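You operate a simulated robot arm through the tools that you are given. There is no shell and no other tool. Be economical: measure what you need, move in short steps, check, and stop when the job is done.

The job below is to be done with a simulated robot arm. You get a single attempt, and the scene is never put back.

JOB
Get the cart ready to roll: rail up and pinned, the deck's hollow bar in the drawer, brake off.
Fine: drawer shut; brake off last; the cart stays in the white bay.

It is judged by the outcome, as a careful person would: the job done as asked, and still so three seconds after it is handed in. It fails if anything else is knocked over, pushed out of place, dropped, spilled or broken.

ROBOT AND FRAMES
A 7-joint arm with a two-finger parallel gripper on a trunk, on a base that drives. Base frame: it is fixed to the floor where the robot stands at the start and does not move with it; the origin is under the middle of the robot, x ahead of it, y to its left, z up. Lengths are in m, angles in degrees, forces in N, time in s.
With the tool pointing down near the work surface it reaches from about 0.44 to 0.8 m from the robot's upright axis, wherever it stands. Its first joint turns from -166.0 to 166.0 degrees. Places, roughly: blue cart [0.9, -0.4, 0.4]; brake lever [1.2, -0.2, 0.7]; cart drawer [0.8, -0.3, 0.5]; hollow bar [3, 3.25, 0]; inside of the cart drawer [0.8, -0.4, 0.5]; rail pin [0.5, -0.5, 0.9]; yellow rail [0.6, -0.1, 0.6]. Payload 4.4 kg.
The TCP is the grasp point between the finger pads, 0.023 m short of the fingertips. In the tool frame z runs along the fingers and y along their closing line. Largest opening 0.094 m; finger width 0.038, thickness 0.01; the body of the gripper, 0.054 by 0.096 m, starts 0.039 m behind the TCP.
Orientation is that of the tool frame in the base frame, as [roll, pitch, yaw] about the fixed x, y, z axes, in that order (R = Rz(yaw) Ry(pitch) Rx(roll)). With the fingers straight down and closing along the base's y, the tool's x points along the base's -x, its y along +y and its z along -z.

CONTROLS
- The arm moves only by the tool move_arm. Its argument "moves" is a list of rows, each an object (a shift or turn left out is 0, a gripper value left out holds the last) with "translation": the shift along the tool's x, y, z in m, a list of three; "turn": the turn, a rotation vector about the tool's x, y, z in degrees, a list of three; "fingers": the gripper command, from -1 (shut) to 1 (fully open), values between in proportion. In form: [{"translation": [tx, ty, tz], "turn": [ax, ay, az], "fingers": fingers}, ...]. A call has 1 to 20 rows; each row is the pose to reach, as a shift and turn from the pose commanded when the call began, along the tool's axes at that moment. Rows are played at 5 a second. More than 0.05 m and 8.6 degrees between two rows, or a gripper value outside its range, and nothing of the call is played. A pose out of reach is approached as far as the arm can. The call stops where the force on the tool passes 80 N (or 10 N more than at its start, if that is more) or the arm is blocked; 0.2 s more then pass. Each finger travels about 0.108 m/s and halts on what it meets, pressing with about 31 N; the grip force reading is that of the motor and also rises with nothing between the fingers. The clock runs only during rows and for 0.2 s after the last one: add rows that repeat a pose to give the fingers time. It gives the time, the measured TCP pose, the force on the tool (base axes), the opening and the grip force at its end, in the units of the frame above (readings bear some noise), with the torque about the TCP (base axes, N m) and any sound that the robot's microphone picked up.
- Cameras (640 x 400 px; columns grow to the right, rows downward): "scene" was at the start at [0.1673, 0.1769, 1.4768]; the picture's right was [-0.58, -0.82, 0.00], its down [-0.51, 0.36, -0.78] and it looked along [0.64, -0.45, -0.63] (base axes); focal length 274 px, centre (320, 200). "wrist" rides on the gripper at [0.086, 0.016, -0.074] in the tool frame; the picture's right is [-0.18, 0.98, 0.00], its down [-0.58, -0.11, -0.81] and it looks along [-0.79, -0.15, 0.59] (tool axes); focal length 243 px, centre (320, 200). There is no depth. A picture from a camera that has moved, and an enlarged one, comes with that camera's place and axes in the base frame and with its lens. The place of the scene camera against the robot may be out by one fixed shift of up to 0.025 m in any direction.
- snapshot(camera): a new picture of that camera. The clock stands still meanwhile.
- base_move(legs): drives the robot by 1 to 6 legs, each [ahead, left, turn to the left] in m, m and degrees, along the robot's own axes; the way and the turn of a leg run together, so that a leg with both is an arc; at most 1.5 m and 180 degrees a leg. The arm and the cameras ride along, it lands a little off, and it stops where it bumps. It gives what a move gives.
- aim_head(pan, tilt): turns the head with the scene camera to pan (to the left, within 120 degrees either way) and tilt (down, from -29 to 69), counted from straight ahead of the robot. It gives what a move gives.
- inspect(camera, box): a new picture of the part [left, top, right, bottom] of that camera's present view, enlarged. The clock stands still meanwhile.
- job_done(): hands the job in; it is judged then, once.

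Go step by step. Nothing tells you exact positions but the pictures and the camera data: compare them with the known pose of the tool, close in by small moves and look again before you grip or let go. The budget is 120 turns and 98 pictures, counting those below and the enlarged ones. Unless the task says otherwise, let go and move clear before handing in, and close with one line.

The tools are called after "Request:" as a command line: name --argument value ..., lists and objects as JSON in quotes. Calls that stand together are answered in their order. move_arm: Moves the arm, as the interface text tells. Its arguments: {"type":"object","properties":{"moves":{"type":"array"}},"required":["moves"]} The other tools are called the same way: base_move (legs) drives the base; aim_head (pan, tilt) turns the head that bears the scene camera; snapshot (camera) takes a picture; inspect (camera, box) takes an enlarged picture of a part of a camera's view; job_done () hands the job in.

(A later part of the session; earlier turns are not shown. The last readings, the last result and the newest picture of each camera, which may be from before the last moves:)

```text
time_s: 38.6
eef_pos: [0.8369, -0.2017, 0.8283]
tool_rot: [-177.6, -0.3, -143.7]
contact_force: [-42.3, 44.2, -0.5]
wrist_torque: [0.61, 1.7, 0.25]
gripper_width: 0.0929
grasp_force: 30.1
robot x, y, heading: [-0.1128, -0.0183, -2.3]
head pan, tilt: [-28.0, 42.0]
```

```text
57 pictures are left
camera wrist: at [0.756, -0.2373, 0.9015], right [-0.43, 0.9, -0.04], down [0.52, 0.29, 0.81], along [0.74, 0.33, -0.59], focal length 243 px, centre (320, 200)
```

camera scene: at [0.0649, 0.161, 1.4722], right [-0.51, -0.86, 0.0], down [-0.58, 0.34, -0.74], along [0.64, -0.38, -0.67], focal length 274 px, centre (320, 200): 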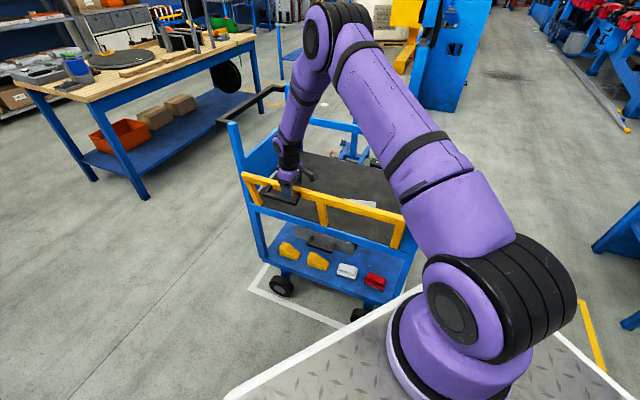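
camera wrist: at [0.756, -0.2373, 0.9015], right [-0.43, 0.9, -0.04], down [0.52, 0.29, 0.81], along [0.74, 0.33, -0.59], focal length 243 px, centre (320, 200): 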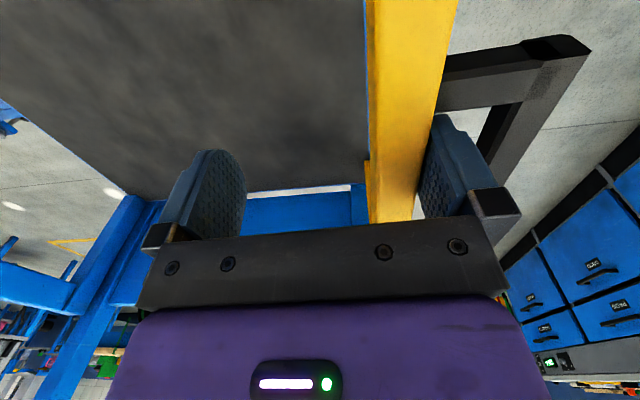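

The rail is against its stop. I centre the fingers around the bar, raise the tool straight up and see whether the rail stays.

Request:
move_arm --moves '[{"translation": [0, 0.018, 0], "fingers": 1}, {"translation": [0, 0.014, 0], "fingers": 1}, {"translation": [0, 0.014, -0.04]}, {"translation": [0, 0.014, -0.08]}, {"translation": [0, 0.014, -0.12]}, {"translation": [0, 0.014, -0.16]}, {"translation": [0, 0.014, -0.2]}]'

Request:
inspect --camera "scene" --box '[200, 100, 460, 330]'

Request:
snapshot --camera "wrist"

```text
time_s: 40.2
eef_pos: [0.8234, -0.1877, 1.0257]
tool_rot: [-177.4, -0.1, -143.8]
contact_force: [-0.2, -0.7, -1.2]
wrist_torque: [-0.01, 0.0, -0.01]
gripper_width: 0.0939
grasp_force: 0.0
robot x, y, heading: [-0.114, -0.0191, -2.5]
head pan, tilt: [-28.0, 42.0]
```

```text
1.74 times, centred on (330, 215) of scene
camera zoom: at [0.0656, 0.1604, 1.4722], right [-0.51, -0.86, 0.0], down [-0.58, 0.34, -0.74], along [0.64, -0.38, -0.67], focal length 477 px, centre (303, 174)
```

zoom: 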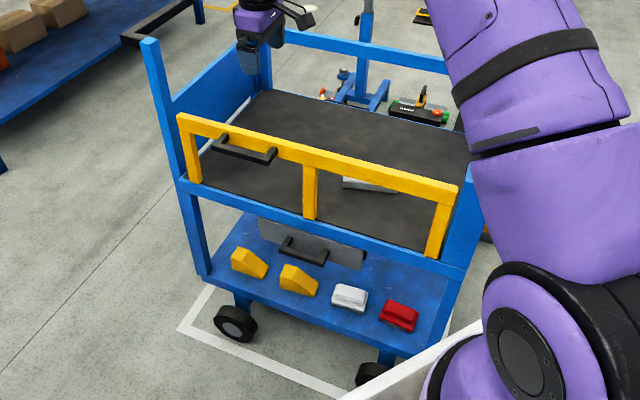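

```text
55 pictures are left
camera wrist: at [0.7426, -0.223, 1.0998], right [-0.43, 0.9, -0.05], down [0.51, 0.29, 0.81], along [0.74, 0.33, -0.59], focal length 243 px, centre (320, 200)
```

wrist: 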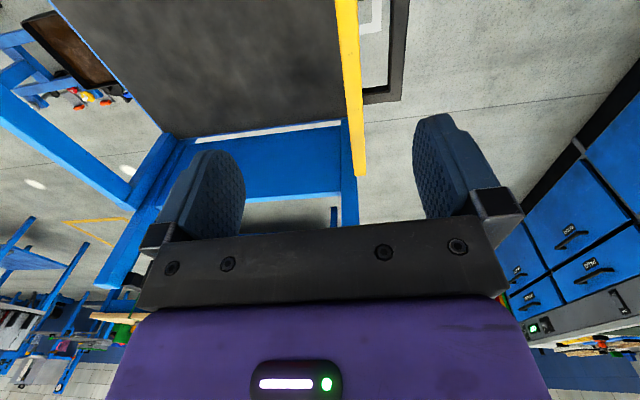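

The rail stays up. The pin knob triangulates to about (0.464, -0.468, 0.92), so I move above it with the fingers closed and look.

Request:
move_arm --moves '[{"translation": [0.046, -0.001, -0.004], "turn": [0, 0, 8]}, {"translation": [0.092, -0.002, -0.008], "turn": [0, 0, 16]}, {"translation": [0.138, -0.004, -0.012], "turn": [0, 0, 24]}, {"translation": [0.184, -0.006, -0.016], "turn": [0, 0, 32]}, {"translation": [0.23, -0.008, -0.02], "turn": [0, 0, 40]}, {"translation": [0.276, -0.009, -0.024], "turn": [0, 0, 48]}, {"translation": [0.322, -0.01, -0.028], "turn": [0, 0, 56]}, {"translation": [0.368, -0.011, -0.03], "turn": [0, 0, 64]}, {"translation": [0.414, -0.013, -0.03], "turn": [0, 0, 72]}, {"translation": [0.44, -0.014, -0.03], "turn": [0, 0, 72]}]'

Request:
snapshot --camera "wrist"

Request:
snapshot --camera "scene"

```text
time_s: 42.4
eef_pos: [0.4788, -0.4573, 1.0584]
tool_rot: [-179.1, 2.6, 144.3]
contact_force: [-0.2, 1.1, 0.8]
wrist_torque: [0.0, 0.01, -0.01]
gripper_width: 0.094
grasp_force: 0.0
robot x, y, heading: [-0.1139, -0.019, -2.2]
head pan, tilt: [-28.0, 42.0]
```

```text
54 pictures are left
camera wrist: at [0.4161, -0.3906, 1.1286], right [0.72, 0.69, -0.01], down [0.39, -0.4, 0.83], along [0.57, -0.61, -0.55], focal length 243 px, centre (320, 200)
```

wrist: 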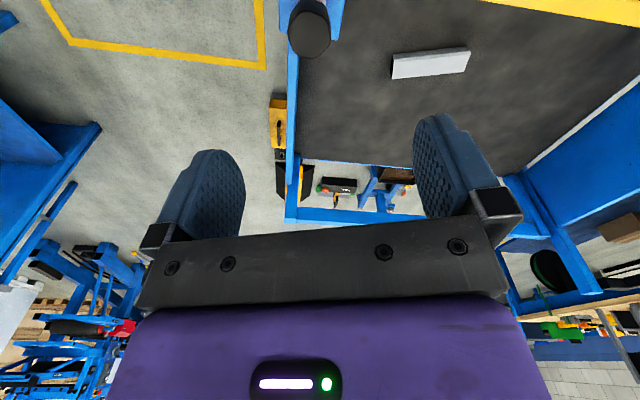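

```text
53 pictures are left
camera scene: at [0.0653, 0.1608, 1.4722], right [-0.51, -0.86, 0.0], down [-0.58, 0.34, -0.74], along [0.64, -0.38, -0.67], focal length 274 px, centre (320, 200)
```

scene: 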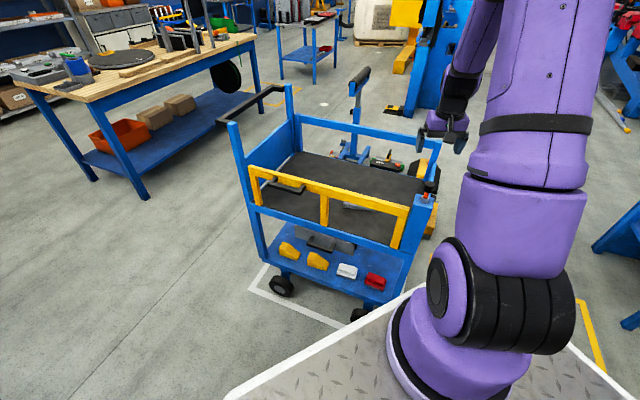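

The knob top is near (0.463, -0.455, 0.935). I centre over it, level the tool, close the fingers and come to just above.

Request:
move_arm --moves '[{"translation": [0.013, -0.008, 0.02], "turn": [-0.9, 2.6, 0], "fingers": -1}, {"translation": [0.013, -0.008, 0.05], "turn": [-0.9, 2.6, 0], "fingers": -1}, {"translation": [0.013, -0.008, 0.07], "turn": [-0.9, 2.6, 0], "fingers": -1}, {"translation": [0.013, -0.008, 0.07], "turn": [-0.9, 2.6, 0], "fingers": -1}]'

Request:
snapshot --camera "wrist"

Request:
inspect --camera "scene" --box '[370, 120, 490, 240]'

```text
time_s: 43.4
eef_pos: [0.4649, -0.4582, 0.9895]
tool_rot: [180.0, 0.0, 144.3]
contact_force: [0.1, 0.2, 0.4]
wrist_torque: [0.0, 0.0, 0.04]
gripper_width: 0.0
grasp_force: 31.2
robot x, y, heading: [-0.1112, -0.0205, -2.7]
head pan, tilt: [-28.0, 42.0]
```

```text
52 pictures are left
camera wrist: at [0.405, -0.3944, 1.0631], right [0.72, 0.69, 0.0], down [0.41, -0.43, 0.81], along [0.56, -0.58, -0.59], focal length 243 px, centre (320, 200)
```

wrist: 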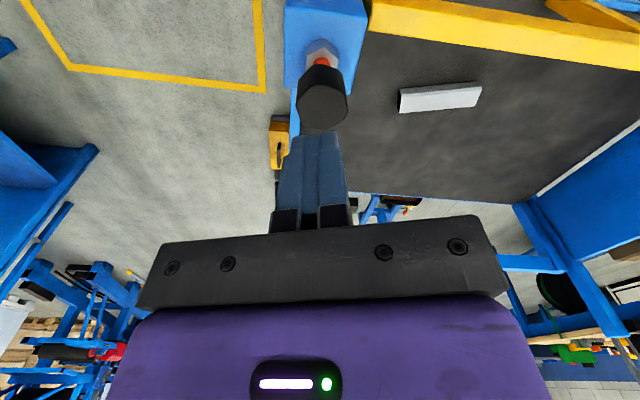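

```text
3.33 times, centred on (430, 180) of scene
camera zoom: at [0.065, 0.1605, 1.4723], right [-0.51, -0.86, 0.0], down [-0.58, 0.34, -0.74], along [0.64, -0.38, -0.67], focal length 913 px, centre (-47, 267)
```

zoom: 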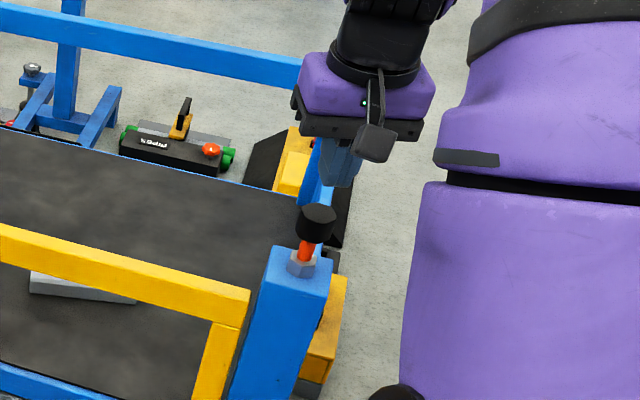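

Fingertips are 3–4 cm above the knob and aligned. I press down in small steps, watching the force.

Request:
move_arm --moves '[{"translation": [0, 0.003, 0.015]}, {"translation": [0, 0.003, 0.03]}, {"translation": [0, 0.003, 0.04]}, {"translation": [0, 0.003, 0.05]}, {"translation": [0, 0.003, 0.06]}]'

Request:
inspect --camera "scene" --box '[370, 120, 490, 240]'

```text
time_s: 44.6
eef_pos: [0.4663, -0.4569, 0.9296]
tool_rot: [180.0, -0.1, 144.2]
contact_force: [-1.7, 0.1, 5.4]
wrist_torque: [0.02, 0.03, 0.02]
gripper_width: 0.0001
grasp_force: 31.2
robot x, y, heading: [-0.1155, -0.0204, -2.5]
head pan, tilt: [-28.0, 42.0]
```

```text
3.33 times, centred on (430, 180) of scene
camera zoom: at [0.0649, 0.1606, 1.4723], right [-0.51, -0.86, 0.0], down [-0.58, 0.34, -0.74], along [0.64, -0.38, -0.67], focal length 913 px, centre (-47, 267)
```

zoom: 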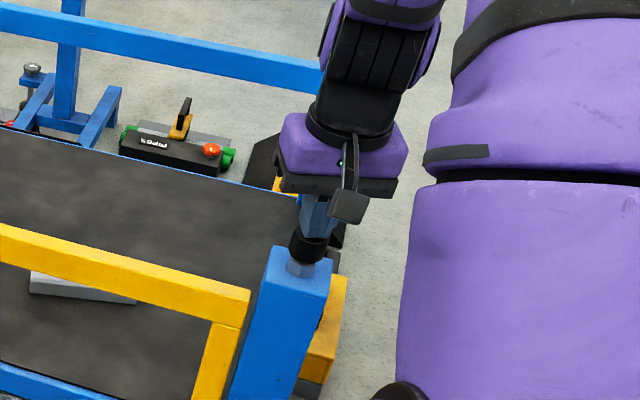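

The knob is going down with 5 N and the orange band is gone. I press on to the stop.

Request:
move_arm --moves '[{"translation": [0, 0, 0.006]}, {"translation": [0, 0, 0.012]}, {"translation": [0, 0, 0.018]}, {"translation": [0, 0, 0.024]}, {"translation": [0, 0, 0.03]}]'

Request:
inspect --camera "scene" --box '[370, 120, 490, 240]'

```text
time_s: 45.0
eef_pos: [0.4676, -0.4582, 0.9296]
tool_rot: [-179.8, 0.5, 144.2]
contact_force: [-9.3, 9.3, 41.3]
wrist_torque: [0.29, 0.33, -0.06]
gripper_width: 0.0
grasp_force: 30.9
robot x, y, heading: [-0.1163, -0.0206, -2.1]
head pan, tilt: [-28.0, 42.0]
stopped in row 2: the force on the tool passed its limit at 98 N (the readings are from after the stop); the commanded pose is now the measured one
```

```text
3.33 times, centred on (430, 180) of scene
camera zoom: at [0.0634, 0.1619, 1.4723], right [-0.51, -0.86, 0.0], down [-0.58, 0.34, -0.74], along [0.64, -0.38, -0.67], focal length 913 px, centre (-47, 267)
```

zoom: 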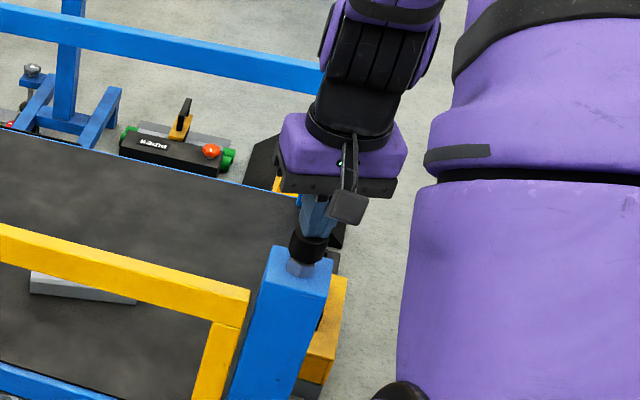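

It is firmly seated. I lift off to see that it stays down.

Request:
move_arm --moves '[{"translation": [0, 0, -0.04]}, {"translation": [0, 0, -0.08]}, {"translation": [0, 0, -0.12], "fingers": 1}, {"translation": [0, 0, -0.12]}]'

Request:
inspect --camera "scene" --box '[330, 150, 460, 320]'

Request:
snapshot --camera "wrist"

```text
time_s: 46.0
eef_pos: [0.47, -0.4607, 1.0472]
tool_rot: [179.9, 0.2, 144.3]
contact_force: [0.1, 0.8, 0.0]
wrist_torque: [0.01, 0.01, -0.04]
gripper_width: 0.0938
grasp_force: 0.1
robot x, y, heading: [-0.1176, -0.0184, -2.6]
head pan, tilt: [-28.0, 42.0]
```

```text
2.35 times, centred on (395, 235) of scene
camera zoom: at [0.0651, 0.1605, 1.4723], right [-0.51, -0.86, 0.0], down [-0.58, 0.34, -0.74], along [0.64, -0.38, -0.67], focal length 645 px, centre (144, 118)
```

zoom: 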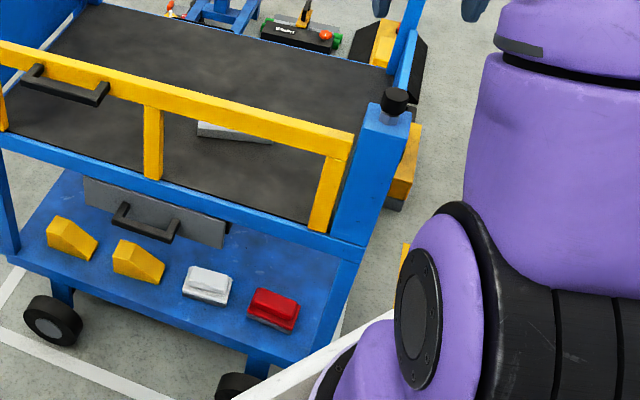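

```text
47 pictures are left
camera wrist: at [0.409, -0.3961, 1.1204], right [0.72, 0.69, 0.0], down [0.4, -0.43, 0.81], along [0.56, -0.59, -0.59], focal length 243 px, centre (320, 200)
```

wrist: 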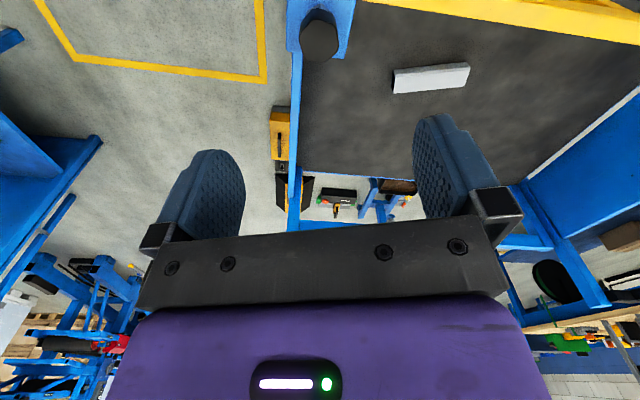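

The pin stays down and the rail is up. The drawer handle lies around (0.71, -0.23, 0.52); I move the arm back outside the rail, pointing down first.

Request:
move_arm --moves '[{"translation": [0.011, 0.044, 0], "turn": [0, 0, -8]}, {"translation": [0.022, 0.088, 0], "turn": [0, 0, -16]}, {"translation": [0.033, 0.132, 0], "turn": [0, 0, -24]}, {"translation": [0.044, 0.176, 0], "turn": [0, 0, -32]}, {"translation": [0.055, 0.22, 0], "turn": [0, 0, -40]}, {"translation": [0.066, 0.264, 0], "turn": [0, 0, -48]}, {"translation": [0.077, 0.308, 0], "turn": [0, 0, -56]}, {"translation": [0.088, 0.352, 0], "turn": [0, 0, -64]}, {"translation": [0.1, 0.396, 0], "turn": [0, 0, -72]}]'

Request:
move_arm --moves '[{"translation": [0, 0, 0.04], "turn": [8, 0, 0]}, {"translation": [0, 0, 0.08], "turn": [16, 0, 0]}, {"translation": [0, 0, 0.12], "turn": [24, 0, 0]}, {"translation": [0, 0, 0.16], "turn": [32, 0, 0]}, {"translation": [0, 0, 0.2], "turn": [40, 0, 0]}, {"translation": [0, 0, 0.24], "turn": [48, 0, 0]}, {"translation": [0, 0, 0.28], "turn": [54, 0, 0]}, {"translation": [0, 0, 0.32], "turn": [54, 0, 0]}, {"translation": [0, 0, 0.36], "turn": [54, 0, 0]}]'

Request:
snapshot --camera "wrist"

Request:
snapshot --camera "scene"

```text
time_s: 48.0
eef_pos: [0.6171, -0.0823, 1.0441]
tool_rot: [-179.6, 0.1, -143.7]
contact_force: [-0.5, -0.3, 0.5]
wrist_torque: [0.05, -0.05, 0.01]
gripper_width: 0.094
grasp_force: 0.1
robot x, y, heading: [-0.1145, -0.0154, -2.7]
head pan, tilt: [-28.0, 42.0]
```

```text
time_s: 50.0
eef_pos: [0.621, -0.0801, 0.6851]
tool_rot: [-125.7, 0.1, -143.7]
contact_force: [-0.9, 0.5, -0.7]
wrist_torque: [0.01, 0.0, -0.03]
gripper_width: 0.0941
grasp_force: 0.0
robot x, y, heading: [-0.115, -0.0181, -2.6]
head pan, tilt: [-28.0, 42.0]
```

```text
46 pictures are left
camera wrist: at [0.5108, -0.0741, 0.7144], right [-0.19, 0.57, -0.8], down [0.12, 0.82, 0.56], along [0.97, 0.01, -0.22], focal length 243 px, centre (320, 200)
```

wrist: 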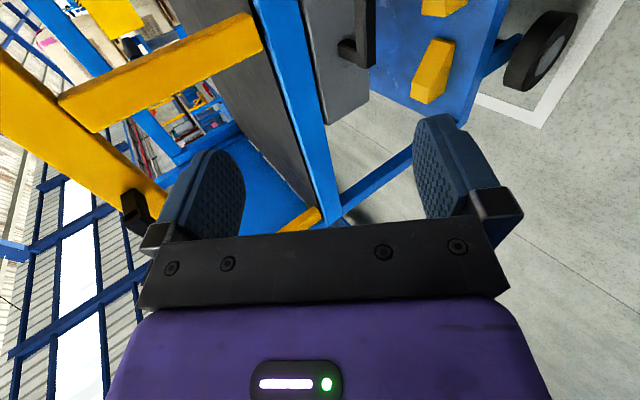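

```text
45 pictures are left
camera scene: at [0.0648, 0.1607, 1.4723], right [-0.51, -0.86, 0.0], down [-0.58, 0.34, -0.74], along [0.64, -0.38, -0.67], focal length 274 px, centre (320, 200)
```

scene: 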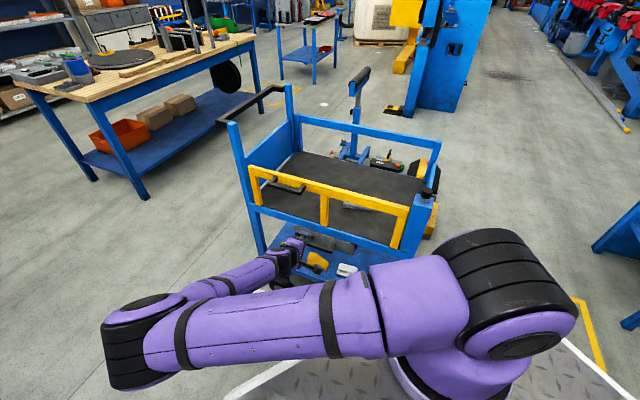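

The handle grip triangulates to centre (0.713, -0.228, 0.507), about 13 cm long, nearly flush with the deck edge. I line up on it with the fingers partly closed and look before gripping.

Request:
move_arm --moves '[{"translation": [0.007, 0.02, 0.03], "fingers": 0.1}, {"translation": [0.0136, 0.042, 0.06], "fingers": 0.1}, {"translation": [0.0136, 0.042, 0.1], "fingers": 0.1}, {"translation": [0.0136, 0.042, 0.14], "fingers": 0.1}, {"translation": [0.0136, 0.042, 0.165], "fingers": 0.1}]'

Request:
snapshot --camera "wrist"

Request:
inspect --camera "scene" --box '[220, 190, 440, 320]'

```text
time_s: 51.2
eef_pos: [0.6745, -0.1769, 0.5558]
tool_rot: [-125.6, 0.1, -143.9]
contact_force: [0.4, 0.1, -0.3]
wrist_torque: [0.03, 0.01, -0.01]
gripper_width: 0.0517
grasp_force: 0.0
robot x, y, heading: [-0.1111, -0.0179, -2.3]
head pan, tilt: [-28.0, 42.0]
```

```text
44 pictures are left
camera wrist: at [0.5645, -0.1713, 0.5847], right [-0.19, 0.57, -0.8], down [0.12, 0.82, 0.56], along [0.97, 0.01, -0.22], focal length 243 px, centre (320, 200)
```

wrist: 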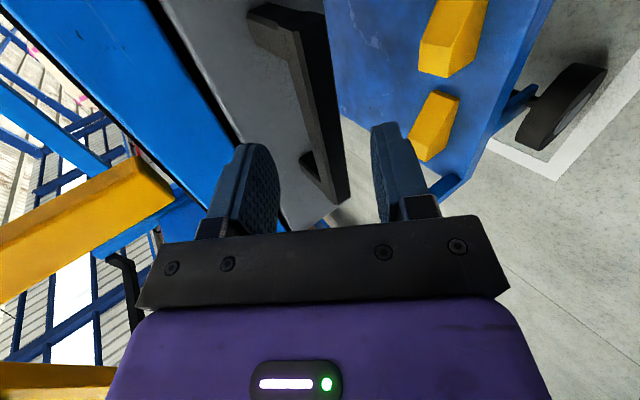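

```text
2.91 times, centred on (330, 255) of scene
camera zoom: at [0.0648, 0.1609, 1.4723], right [-0.51, -0.86, 0.0], down [-0.58, 0.34, -0.74], along [0.64, -0.38, -0.67], focal length 797 px, centre (291, 40)
```

zoom: 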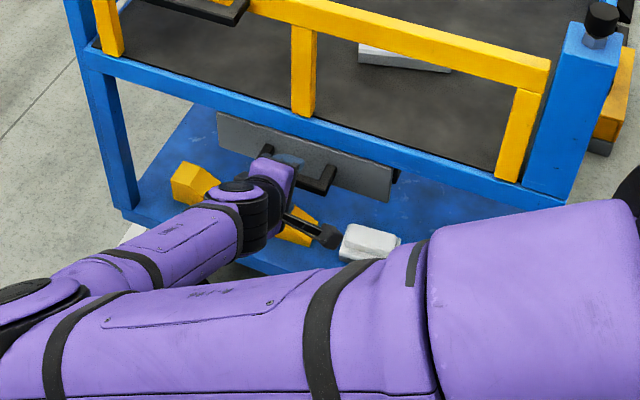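

The grip bar lies between the fingers. I advance 6 cm and look again before closing.

Request:
move_arm --moves '[{"translation": [0, 0, 0.02]}, {"translation": [0, 0, 0.04]}, {"translation": [0, 0, 0.055]}, {"translation": [0, 0, 0.063]}]'

Request:
snapshot --camera "wrist"

```text
time_s: 52.0
eef_pos: [0.6949, -0.2024, 0.5318]
tool_rot: [-125.7, 0.4, -144.0]
contact_force: [-41.9, 25.7, 37.5]
wrist_torque: [-1.61, -1.78, -0.47]
gripper_width: 0.0538
grasp_force: 1.9
robot x, y, heading: [-0.1118, -0.0208, -2.2]
head pan, tilt: [-28.0, 42.0]
stopped in row 3: the force on the tool passed its limit at 133 N (the readings are from after the stop); the commanded pose is now the measured one
```

```text
42 pictures are left
camera wrist: at [0.5834, -0.1966, 0.5606], right [-0.19, 0.57, -0.8], down [0.12, 0.82, 0.56], along [0.98, 0.01, -0.22], focal length 243 px, centre (320, 200)
```

wrist: 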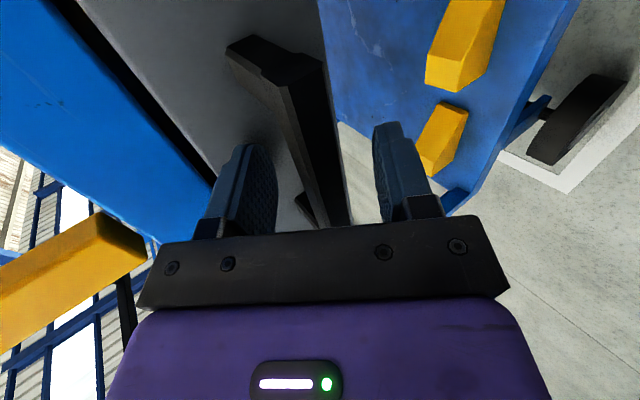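

The upper fingertip touched the drawer front while the bar is already between the fingers. I back off 6 mm and close to see if it catches the bar.

Request:
move_arm --moves '[{"translation": [0, 0, -0.006]}, {"translation": [0, 0, -0.006], "fingers": -0.4}, {"translation": [0, 0, 0.008], "fingers": -0.4}, {"translation": [0, 0, 0.014], "fingers": -0.4}]'

Request:
snapshot --camera "wrist"

```text
time_s: 52.9
eef_pos: [0.6991, -0.208, 0.5252]
tool_rot: [-125.7, 0.4, -143.9]
contact_force: [-30.8, 18.4, 29.0]
wrist_torque: [-0.84, -0.95, -0.29]
gripper_width: 0.0302
grasp_force: 2.4
robot x, y, heading: [-0.1136, -0.0179, -2.4]
head pan, tilt: [-28.0, 42.0]
stopped in row 4: the force on the tool passed its limit at 95 N (the readings are from after the stop); the commanded pose is now the measured one
```

```text
41 pictures are left
camera wrist: at [0.588, -0.2017, 0.5537], right [-0.19, 0.57, -0.8], down [0.12, 0.82, 0.56], along [0.98, 0.01, -0.22], focal length 243 px, centre (320, 200)
```

wrist: 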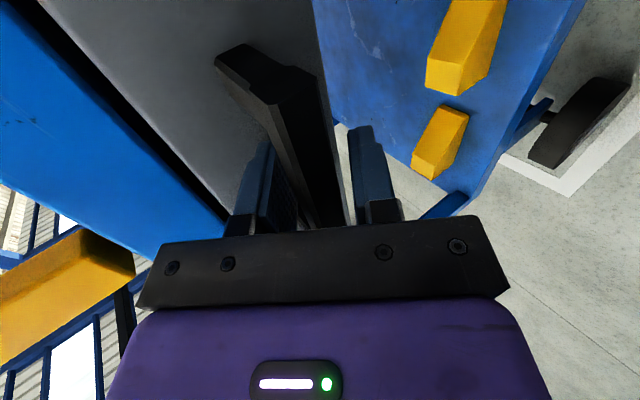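

The bar is well inside the fingers. I close on it and pull outward in steps.

Request:
move_arm --moves '[{"translation": [0, 0, -0.003], "fingers": -1}, {"translation": [0, 0, -0.003], "fingers": -1}, {"translation": [0, 0.012, -0.019], "fingers": -1}, {"translation": [0, 0.0235, -0.035], "fingers": -1}, {"translation": [0, 0.035, -0.0515], "fingers": -1}]'

Request:
snapshot --camera "wrist"

Request:
inspect --camera "scene" --box '[220, 190, 440, 320]'

```text
time_s: 54.1
eef_pos: [0.6621, -0.1571, 0.525]
tool_rot: [-125.9, 0.2, -143.9]
contact_force: [4.4, 3.3, -20.4]
wrist_torque: [-0.73, 0.38, 1.25]
gripper_width: 0.0221
grasp_force: 44.5
robot x, y, heading: [-0.1128, -0.0215, -2.4]
head pan, tilt: [-28.0, 42.0]
```

```text
40 pictures are left
camera wrist: at [0.5526, -0.152, 0.5536], right [-0.19, 0.58, -0.8], down [0.12, 0.82, 0.56], along [0.97, 0.01, -0.22], focal length 243 px, centre (320, 200)
```

wrist: 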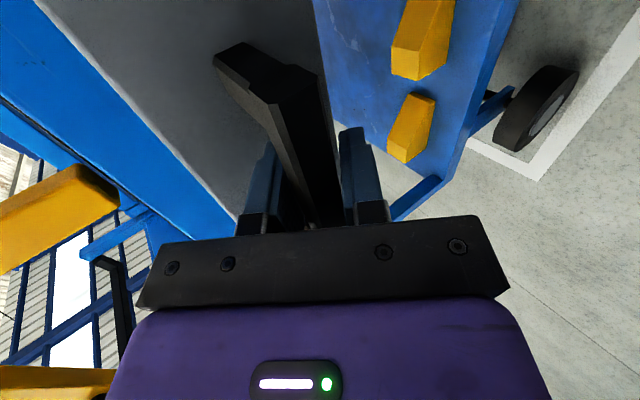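

```text
2.91 times, centred on (330, 255) of scene
camera zoom: at [0.0647, 0.1616, 1.4722], right [-0.51, -0.86, 0.0], down [-0.58, 0.34, -0.74], along [0.64, -0.38, -0.67], focal length 797 px, centre (291, 40)
```

zoom: 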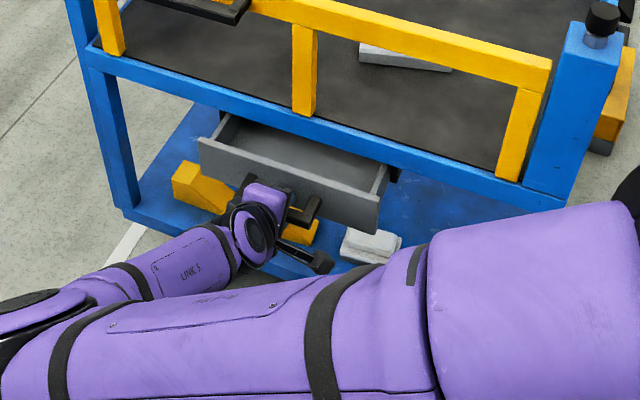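

The drawer is opening. I pull another 12 cm.

Request:
move_arm --moves '[{"translation": [0, 0.0118, -0.0162]}, {"translation": [0, 0.0235, -0.0324]}, {"translation": [0, 0.0353, -0.0486]}, {"translation": [0, 0.047, -0.0648]}, {"translation": [0, 0.0588, -0.081]}, {"translation": [0, 0.0705, -0.0972]}]'

Request:
snapshot --camera "wrist"

Request:
inspect --camera "scene" --box '[220, 190, 440, 320]'

```text
time_s: 55.5
eef_pos: [0.5926, -0.0597, 0.5249]
tool_rot: [-126.0, 0.1, -143.9]
contact_force: [2.8, 2.9, -24.7]
wrist_torque: [-0.77, 0.57, 1.68]
gripper_width: 0.022
grasp_force: 45.6
robot x, y, heading: [-0.1163, -0.0141, -2.2]
head pan, tilt: [-28.0, 42.0]
```

```text
38 pictures are left
camera wrist: at [0.4813, -0.0549, 0.554], right [-0.19, 0.57, -0.8], down [0.12, 0.82, 0.56], along [0.97, 0.01, -0.23], focal length 243 px, centre (320, 200)
```

wrist: 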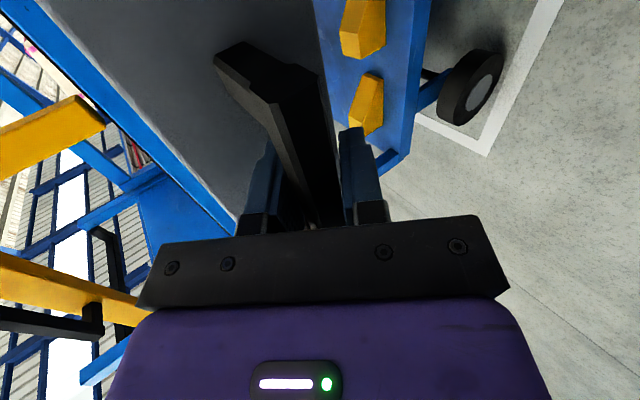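

```text
2.91 times, centred on (330, 255) of scene
camera zoom: at [0.0647, 0.1617, 1.4721], right [-0.51, -0.86, 0.0], down [-0.58, 0.34, -0.74], along [0.64, -0.38, -0.67], focal length 797 px, centre (291, 40)
```

zoom: 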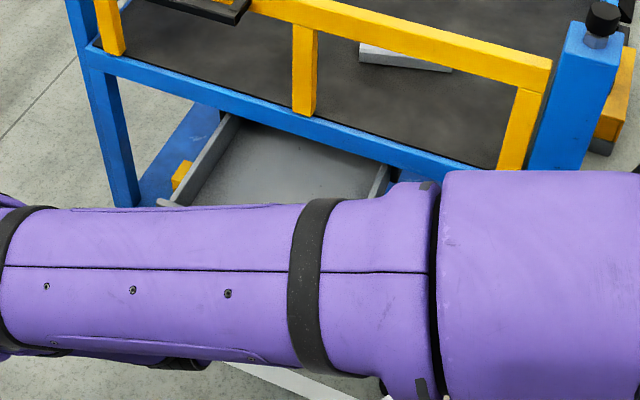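

The drawer is open about 18 cm. I release gently and withdraw along the tool axis, then up.

Request:
move_arm --moves '[{"fingers": -0.1}, {"fingers": -0.1}, {"translation": [0, 0, -0.03], "fingers": -0.1}, {"translation": [0, 0, -0.06], "fingers": -0.1}, {"translation": [0, -0.03, -0.08], "fingers": -0.1}]'

Request:
snapshot --camera "scene"

```text
time_s: 56.7
eef_pos: [0.562, -0.0242, 0.5941]
tool_rot: [-125.8, 0.2, -143.8]
contact_force: [-0.1, -0.3, 0.3]
wrist_torque: [0.01, -0.01, 0.01]
gripper_width: 0.0424
grasp_force: 0.1
robot x, y, heading: [-0.1184, -0.0206, -2.5]
head pan, tilt: [-28.0, 42.0]
```

```text
36 pictures are left
camera scene: at [0.0638, 0.1617, 1.4723], right [-0.51, -0.86, 0.0], down [-0.58, 0.34, -0.74], along [0.64, -0.38, -0.67], focal length 274 px, centre (320, 200)
```

scene: 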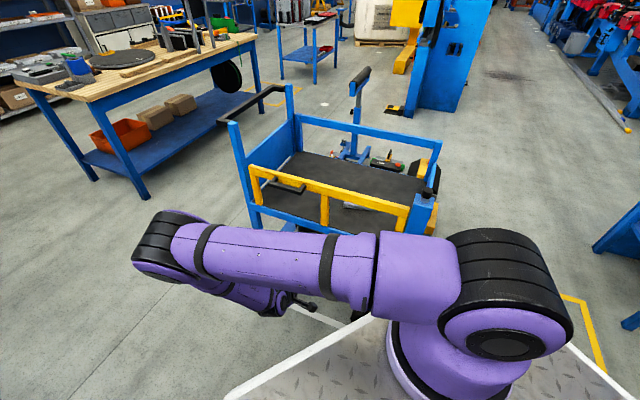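

Clear. I raise the tool and bring it back to pointing down.

Request:
move_arm --moves '[{"translation": [0, -0.0405, -0.0294]}, {"translation": [0, -0.081, -0.0588]}, {"translation": [0, -0.1215, -0.0882]}, {"translation": [0, -0.162, -0.1176], "turn": [-8, 0, 0]}, {"translation": [0, -0.2025, -0.147], "turn": [-16, 0, 0]}, {"translation": [0, -0.243, -0.1764], "turn": [-24, 0, 0]}, {"translation": [0, -0.2835, -0.2058], "turn": [-32, 0, 0]}, {"translation": [0, -0.324, -0.2352], "turn": [-40, 0, 0]}, {"translation": [0, -0.3645, -0.2646], "turn": [-48, 0, 0]}, {"translation": [0, -0.3645, -0.2646], "turn": [-54.2, 0, 0], "fingers": 1}]'

Request:
snapshot --camera "scene"

Request:
snapshot --camera "wrist"

```text
time_s: 58.9
eef_pos: [0.5629, -0.0217, 1.046]
tool_rot: [179.9, 0.2, -143.9]
contact_force: [0.2, -0.4, 0.1]
wrist_torque: [-0.05, -0.03, -0.01]
gripper_width: 0.0937
grasp_force: 0.1
robot x, y, heading: [-0.115, -0.0186, -2.3]
head pan, tilt: [-28.0, 42.0]
```

```text
35 pictures are left
camera scene: at [0.0636, 0.1622, 1.4722], right [-0.5, -0.86, 0.0], down [-0.58, 0.34, -0.74], along [0.64, -0.38, -0.67], focal length 274 px, centre (320, 200)
```

scene: 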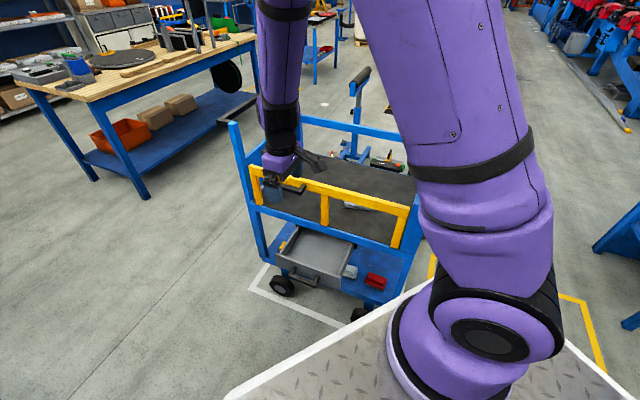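

```text
34 pictures are left
camera wrist: at [0.4833, -0.0598, 1.12], right [-0.43, 0.9, 0.0], down [0.53, 0.25, 0.81], along [0.73, 0.35, -0.59], focal length 243 px, centre (320, 200)
```

wrist: 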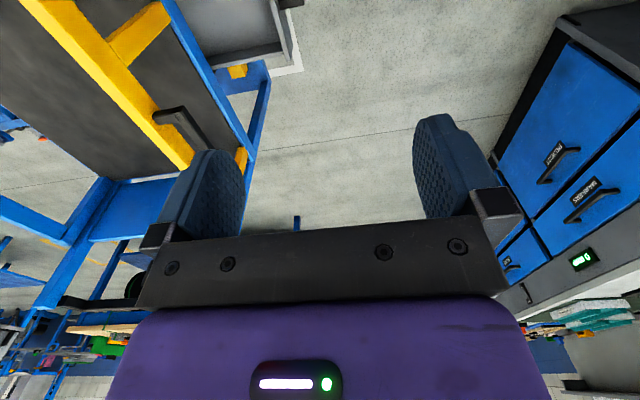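

Drawer is open and unobstructed. Next I move over the bar at about (0.72, -0.41), passing above the rail, and look.

Request:
move_arm --moves '[{"translation": [0.011, -0.045, 0], "turn": [0, 0, -2]}, {"translation": [0.022, -0.09, 0], "turn": [0, 0, -4]}, {"translation": [0.033, -0.134, 0], "turn": [0, 0, -6]}, {"translation": [0.044, -0.179, 0], "turn": [0, 0, -8]}, {"translation": [0.055, -0.224, 0.01], "turn": [0, 0, -10]}, {"translation": [0.066, -0.268, 0.02], "turn": [0, 0, -12]}, {"translation": [0.077, -0.313, 0.03], "turn": [0, 0, -13]}, {"translation": [0.088, -0.358, 0.04], "turn": [0, 0, -13]}, {"translation": [0.099, -0.4027, 0.06], "turn": [0, 0, -13]}]'

Request:
snapshot --camera "wrist"

Request:
snapshot --camera "scene"

```text
refused: row 9 steps farther than a row can; nothing moved
```

```text
33 pictures are left
camera wrist: at [0.4833, -0.0598, 1.12], right [-0.43, 0.9, 0.0], down [0.53, 0.25, 0.81], along [0.73, 0.35, -0.59], focal length 243 px, centre (320, 200)
```

wrist: 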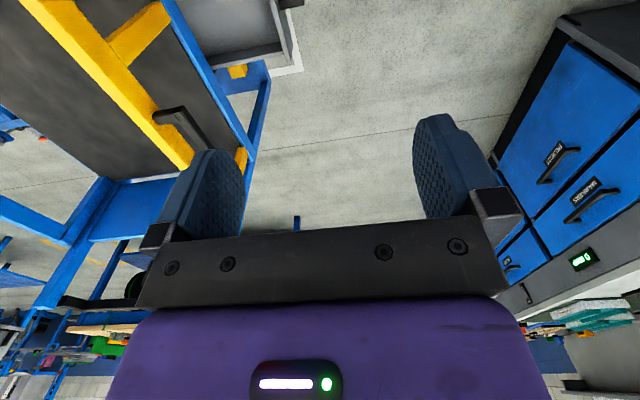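

```text
32 pictures are left
camera scene: at [0.0636, 0.1622, 1.4722], right [-0.5, -0.86, 0.0], down [-0.58, 0.34, -0.74], along [0.64, -0.38, -0.67], focal length 274 px, centre (320, 200)
```

scene: 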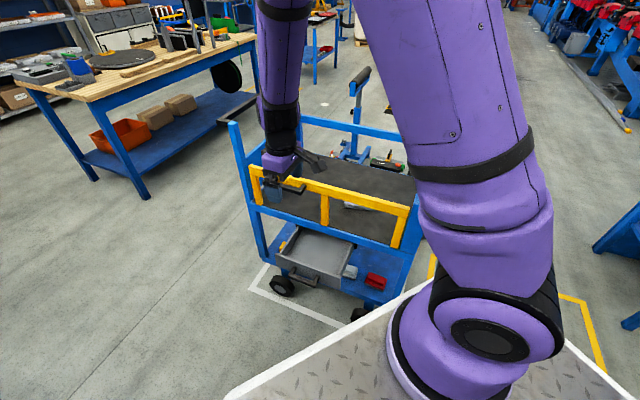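

One row stepped too far, so nothing moved. I repeat it with an extra row; 32 pictures remain so I'll be sparing.

Request:
move_arm --moves '[{"translation": [0.011, -0.044, 0], "turn": [0, 0, -2]}, {"translation": [0.022, -0.088, 0], "turn": [0, 0, -4]}, {"translation": [0.033, -0.132, 0], "turn": [0, 0, -6]}, {"translation": [0.044, -0.176, 0], "turn": [0, 0, -8]}, {"translation": [0.055, -0.22, 0.01], "turn": [0, 0, -10]}, {"translation": [0.066, -0.264, 0.02], "turn": [0, 0, -12]}, {"translation": [0.077, -0.308, 0.03], "turn": [0, 0, -13]}, {"translation": [0.088, -0.35, 0.04], "turn": [0, 0, -13]}, {"translation": [0.095, -0.38, 0.05], "turn": [0, 0, -13]}, {"translation": [0.099, -0.4027, 0.06], "turn": [0, 0, -13]}]'

Request:
snapshot --camera "wrist"

```text
time_s: 61.1
eef_pos: [0.7198, -0.4057, 0.9852]
tool_rot: [-179.8, 0.1, -130.8]
contact_force: [-1.6, 1.2, 0.7]
wrist_torque: [-0.01, 0.03, -0.03]
gripper_width: 0.094
grasp_force: 0.0
robot x, y, heading: [-0.1143, -0.0181, -2.4]
head pan, tilt: [-28.0, 42.0]
```

```text
31 pictures are left
camera wrist: at [0.6521, -0.4607, 1.0583], right [-0.62, 0.78, 0.0], down [0.46, 0.37, 0.81], along [0.63, 0.5, -0.59], focal length 243 px, centre (320, 200)
```

wrist: 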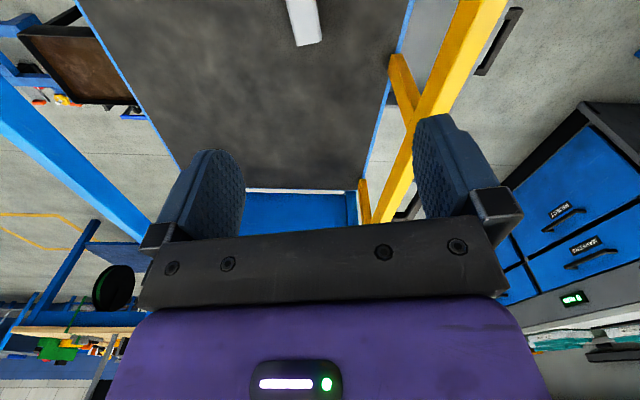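

Combining views, the bar's top is nearer z≈0.635 and its centre about (0.742, -0.426). I shift sideways, lower to 0.76 and look.

Request:
move_arm --moves '[{"translation": [0, -0.015, 0.04]}, {"translation": [0, -0.03, 0.08]}, {"translation": [0, -0.03, 0.12]}, {"translation": [0, -0.03, 0.16]}, {"translation": [0, -0.03, 0.2]}, {"translation": [0, -0.03, 0.225]}]'

Request:
snapshot --camera "wrist"

```text
time_s: 62.5
eef_pos: [0.7423, -0.4234, 0.7616]
tool_rot: [-179.9, 0.3, -130.9]
contact_force: [-0.7, 0.5, 0.6]
wrist_torque: [-0.05, -0.01, 0.0]
gripper_width: 0.0937
grasp_force: 0.1
robot x, y, heading: [-0.1127, -0.0179, -2.4]
head pan, tilt: [-28.0, 42.0]
```

```text
30 pictures are left
camera wrist: at [0.6744, -0.4789, 0.8341], right [-0.62, 0.78, 0.0], down [0.46, 0.37, 0.81], along [0.63, 0.5, -0.59], focal length 243 px, centre (320, 200)
```

wrist: 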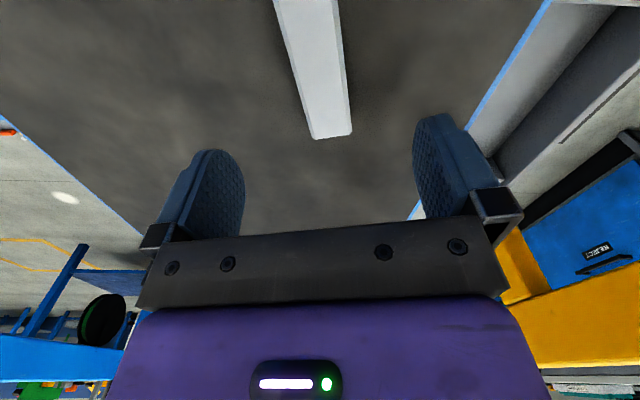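

The bar is centred between the fingers and aligned. I lower to just above the deck level and close.

Request:
move_arm --moves '[{"translation": [0, -0.003, 0.04]}, {"translation": [0, -0.003, 0.08]}, {"translation": [0, -0.003, 0.105]}, {"translation": [0, -0.003, 0.12]}]'

Request:
snapshot --camera "wrist"

```text
time_s: 63.5
eef_pos: [0.7455, -0.4249, 0.6449]
tool_rot: [-180.0, 0.1, -130.9]
contact_force: [-7.1, 3.7, 19.2]
wrist_torque: [0.44, 1.16, 0.0]
gripper_width: 0.0942
grasp_force: 0.0
robot x, y, heading: [-0.1143, -0.0163, -2.3]
head pan, tilt: [-28.0, 42.0]
```

```text
29 pictures are left
camera wrist: at [0.6765, -0.4816, 0.7164], right [-0.62, 0.78, 0.0], down [0.46, 0.37, 0.81], along [0.63, 0.5, -0.59], focal length 243 px, centre (320, 200)
```

wrist: 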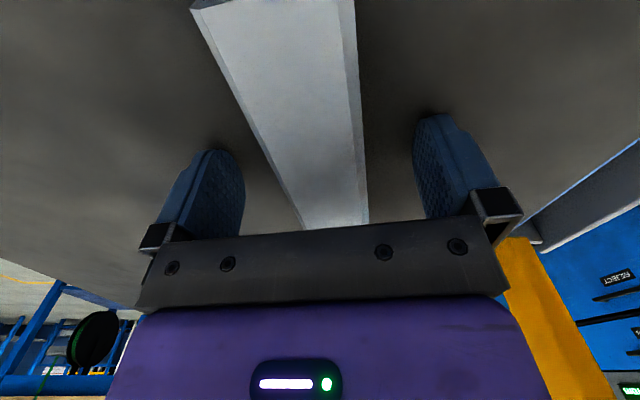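

The fingertips just touch the deck, so I lift 3 mm and close on the bar.

Request:
move_arm --moves '[{"translation": [0, 0, -0.004]}, {"translation": [0, 0, -0.004], "fingers": -1}, {"translation": [0, 0, -0.004], "fingers": -1}, {"translation": [0, 0, -0.004], "fingers": -1}]'

Request:
move_arm --moves '[{"translation": [0, 0, -0.03]}, {"translation": [0, 0, -0.06]}, {"translation": [0, 0, -0.06]}]'

Request:
snapshot --camera "wrist"

```text
time_s: 64.5
eef_pos: [0.7448, -0.4256, 0.6461]
tool_rot: [-180.0, 0.3, -130.9]
contact_force: [0.2, 0.0, 0.1]
wrist_torque: [0.0, 0.03, 0.01]
gripper_width: 0.0399
grasp_force: 31.2
robot x, y, heading: [-0.1176, -0.0216, -2.4]
head pan, tilt: [-28.0, 42.0]
```

```text
time_s: 65.3
eef_pos: [0.7437, -0.4267, 0.7049]
tool_rot: [180.0, 0.2, -130.9]
contact_force: [-0.8, 0.4, -2.5]
wrist_torque: [0.0, 0.02, 0.0]
gripper_width: 0.0398
grasp_force: 31.0
robot x, y, heading: [-0.1146, -0.0184, -2.4]
head pan, tilt: [-28.0, 42.0]
```

```text
28 pictures are left
camera wrist: at [0.6764, -0.4809, 0.7783], right [-0.62, 0.78, 0.0], down [0.46, 0.37, 0.81], along [0.63, 0.5, -0.59], focal length 243 px, centre (320, 200)
```

wrist: 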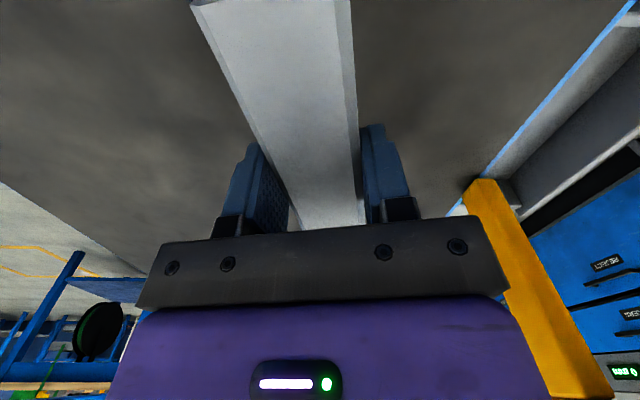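

The bar is held (about 0.25 kg, hollow). I look at the open drawer from the scene camera to measure the opening.

Request:
inspect --camera "scene" --box '[240, 170, 420, 310]'

```text
2.86 times, centred on (330, 240) of scene
camera zoom: at [0.0639, 0.1615, 1.4723], right [-0.51, -0.86, 0.0], down [-0.58, 0.34, -0.74], along [0.64, -0.38, -0.67], focal length 783 px, centre (291, 86)
```

zoom: 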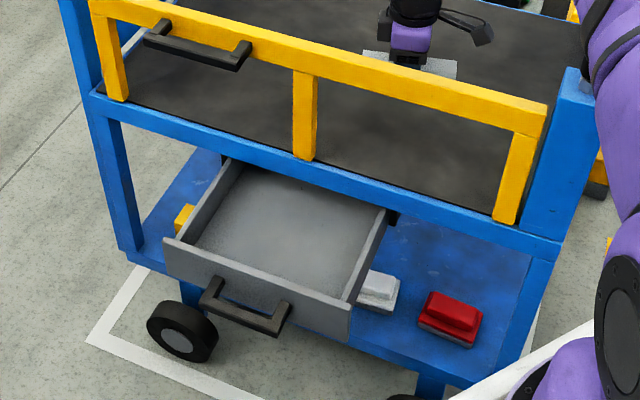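

The drawer opening spans roughly 0–0.125 m outside the deck edge, floor near z 0.47. I lift the bar above the rail and carry it over to (0.667, -0.182), turning it parallel to the drawer front.

Request:
move_arm --moves '[{"translation": [0, 0, -0.04]}, {"translation": [0, 0, -0.08]}, {"translation": [0, 0, -0.12]}, {"translation": [0, 0, -0.16]}, {"translation": [0, 0, -0.2]}, {"translation": [0, 0, -0.24]}, {"translation": [-0.022, 0.0365, -0.24], "turn": [0, 0, 2]}, {"translation": [-0.045, 0.073, -0.24], "turn": [0, 0, 4]}, {"translation": [-0.0675, 0.1095, -0.24], "turn": [0, 0, 6]}, {"translation": [-0.09, 0.146, -0.24], "turn": [0, 0, 8]}, {"translation": [-0.1125, 0.182, -0.24], "turn": [0, 0, 10]}, {"translation": [-0.135, 0.2186, -0.24], "turn": [0, 0, 12]}]'

Request:
snapshot --camera "wrist"

```text
time_s: 67.9
eef_pos: [0.6675, -0.184, 0.9455]
tool_rot: [179.9, 0.3, -143.0]
contact_force: [0.0, -1.8, -2.1]
wrist_torque: [0.04, -0.06, 0.02]
gripper_width: 0.0399
grasp_force: 31.1
robot x, y, heading: [-0.1142, -0.0205, -2.3]
head pan, tilt: [-28.0, 42.0]
```

```text
26 pictures are left
camera wrist: at [0.5889, -0.2235, 1.0183], right [-0.44, 0.9, 0.0], down [0.53, 0.26, 0.81], along [0.72, 0.36, -0.59], focal length 243 px, centre (320, 200)
```

wrist: 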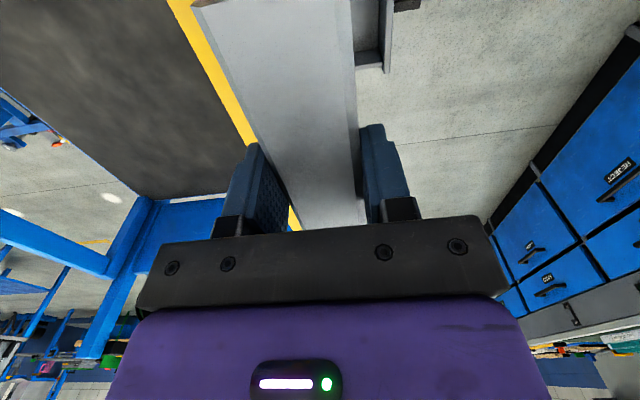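

I shift 1.4 cm away from the rail's handle and lower towards the drawer, stopping above the drawer rim to check.

Request:
move_arm --moves '[{"translation": [0.014, 0.002, 0]}, {"translation": [0.014, 0.002, 0.04]}, {"translation": [0.014, 0.002, 0.08]}, {"translation": [0.014, 0.002, 0.12]}, {"translation": [0.014, 0.002, 0.16]}, {"translation": [0.014, 0.002, 0.2]}, {"translation": [0.014, 0.002, 0.24]}, {"translation": [0.014, 0.002, 0.28]}, {"translation": [0.014, 0.002, 0.32]}]'

Request:
inspect --camera "scene" --box '[240, 170, 420, 310]'

Request:
snapshot --camera "wrist"

```text
time_s: 69.9
eef_pos: [0.6565, -0.1889, 0.6266]
tool_rot: [-179.9, 0.2, -142.9]
contact_force: [-0.1, -0.2, -1.8]
wrist_torque: [-0.02, -0.03, -0.01]
gripper_width: 0.0396
grasp_force: 31.0
robot x, y, heading: [-0.1132, -0.0163, -2.4]
head pan, tilt: [-28.0, 42.0]
```

```text
2.86 times, centred on (330, 240) of scene
camera zoom: at [0.0635, 0.1616, 1.4723], right [-0.51, -0.86, 0.0], down [-0.58, 0.34, -0.74], along [0.64, -0.38, -0.67], focal length 783 px, centre (291, 86)
```

zoom: 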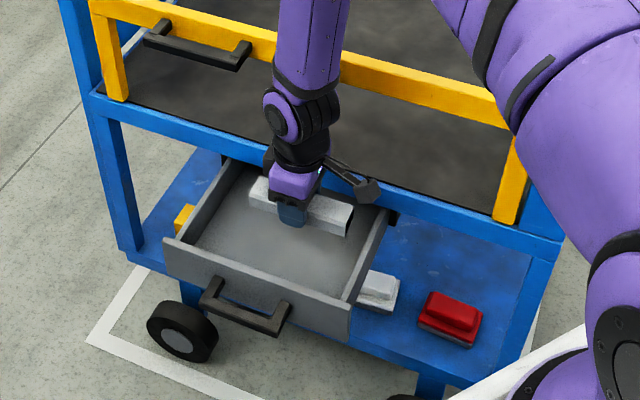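

```text
24 pictures are left
camera wrist: at [0.5782, -0.2282, 0.6998], right [-0.45, 0.89, 0.0], down [0.53, 0.26, 0.81], along [0.72, 0.36, -0.59], focal length 243 px, centre (320, 200)
```

wrist: 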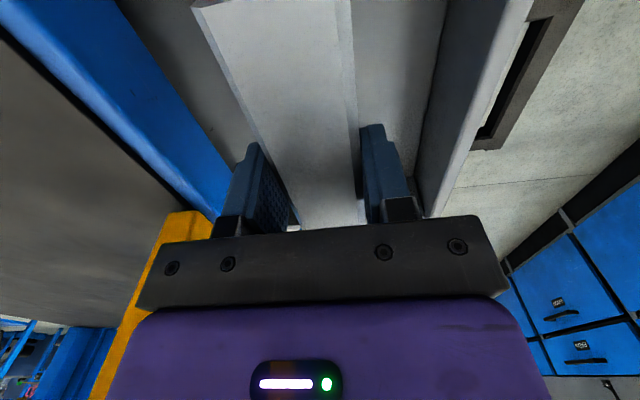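

The bar is over the drawer between the deck beam and the front panel. I lower in small steps to the floor.

Request:
move_arm --moves '[{"translation": [0, 0, 0.03]}, {"translation": [0, 0, 0.06]}, {"translation": [0, 0, 0.09]}, {"translation": [0, 0, 0.105]}, {"translation": [0, 0, 0.115]}, {"translation": [0, 0, 0.122]}]'

Request:
inspect --camera "scene" --box '[240, 170, 420, 310]'

```text
time_s: 71.0
eef_pos: [0.6624, -0.195, 0.5287]
tool_rot: [-179.6, 0.2, -142.9]
contact_force: [-9.5, -7.5, 47.0]
wrist_torque: [0.27, 1.6, 0.37]
gripper_width: 0.0396
grasp_force: 31.4
robot x, y, heading: [-0.1155, -0.0196, -2.2]
head pan, tilt: [-28.0, 42.0]
stopped in row 5: the force on the tool passed its limit at 115 N (the readings are from after the stop); the commanded pose is now the measured one
```

```text
2.86 times, centred on (330, 240) of scene
camera zoom: at [0.0619, 0.1617, 1.4725], right [-0.51, -0.86, 0.0], down [-0.58, 0.34, -0.74], along [0.64, -0.38, -0.67], focal length 783 px, centre (291, 86)
```

zoom: 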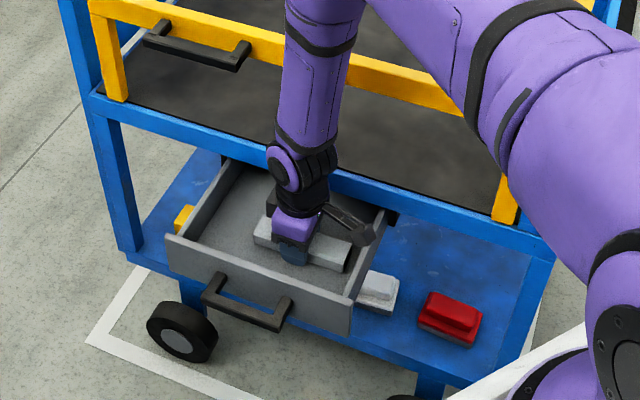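

It met resistance at z 0.529, most likely the drawer floor. I relieve the pressure and view from the wrist before releasing.

Request:
move_arm --moves '[{"translation": [0, 0, -0.002]}, {"translation": [0, 0, -0.003]}]'

Request:
snapshot --camera "wrist"

```text
time_s: 71.5
eef_pos: [0.6603, -0.1925, 0.5283]
tool_rot: [-179.7, 0.2, -143.0]
contact_force: [-7.2, -7.2, 21.6]
wrist_torque: [0.22, 0.63, 0.24]
gripper_width: 0.0399
grasp_force: 31.4
robot x, y, heading: [-0.1142, -0.0159, -2.6]
head pan, tilt: [-28.0, 42.0]
```

```text
22 pictures are left
camera wrist: at [0.5823, -0.2325, 0.6014], right [-0.45, 0.89, 0.0], down [0.52, 0.27, 0.81], along [0.72, 0.36, -0.59], focal length 243 px, centre (320, 200)
```

wrist: 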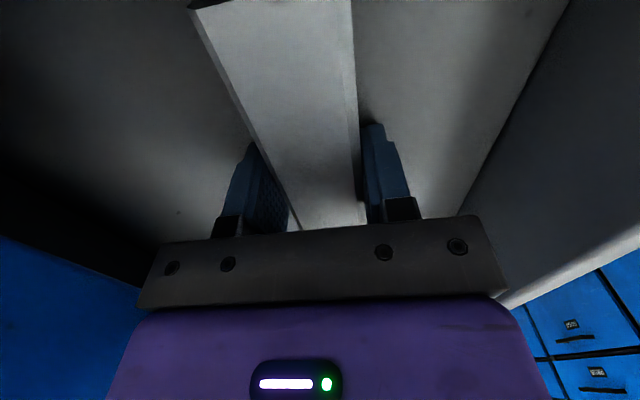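

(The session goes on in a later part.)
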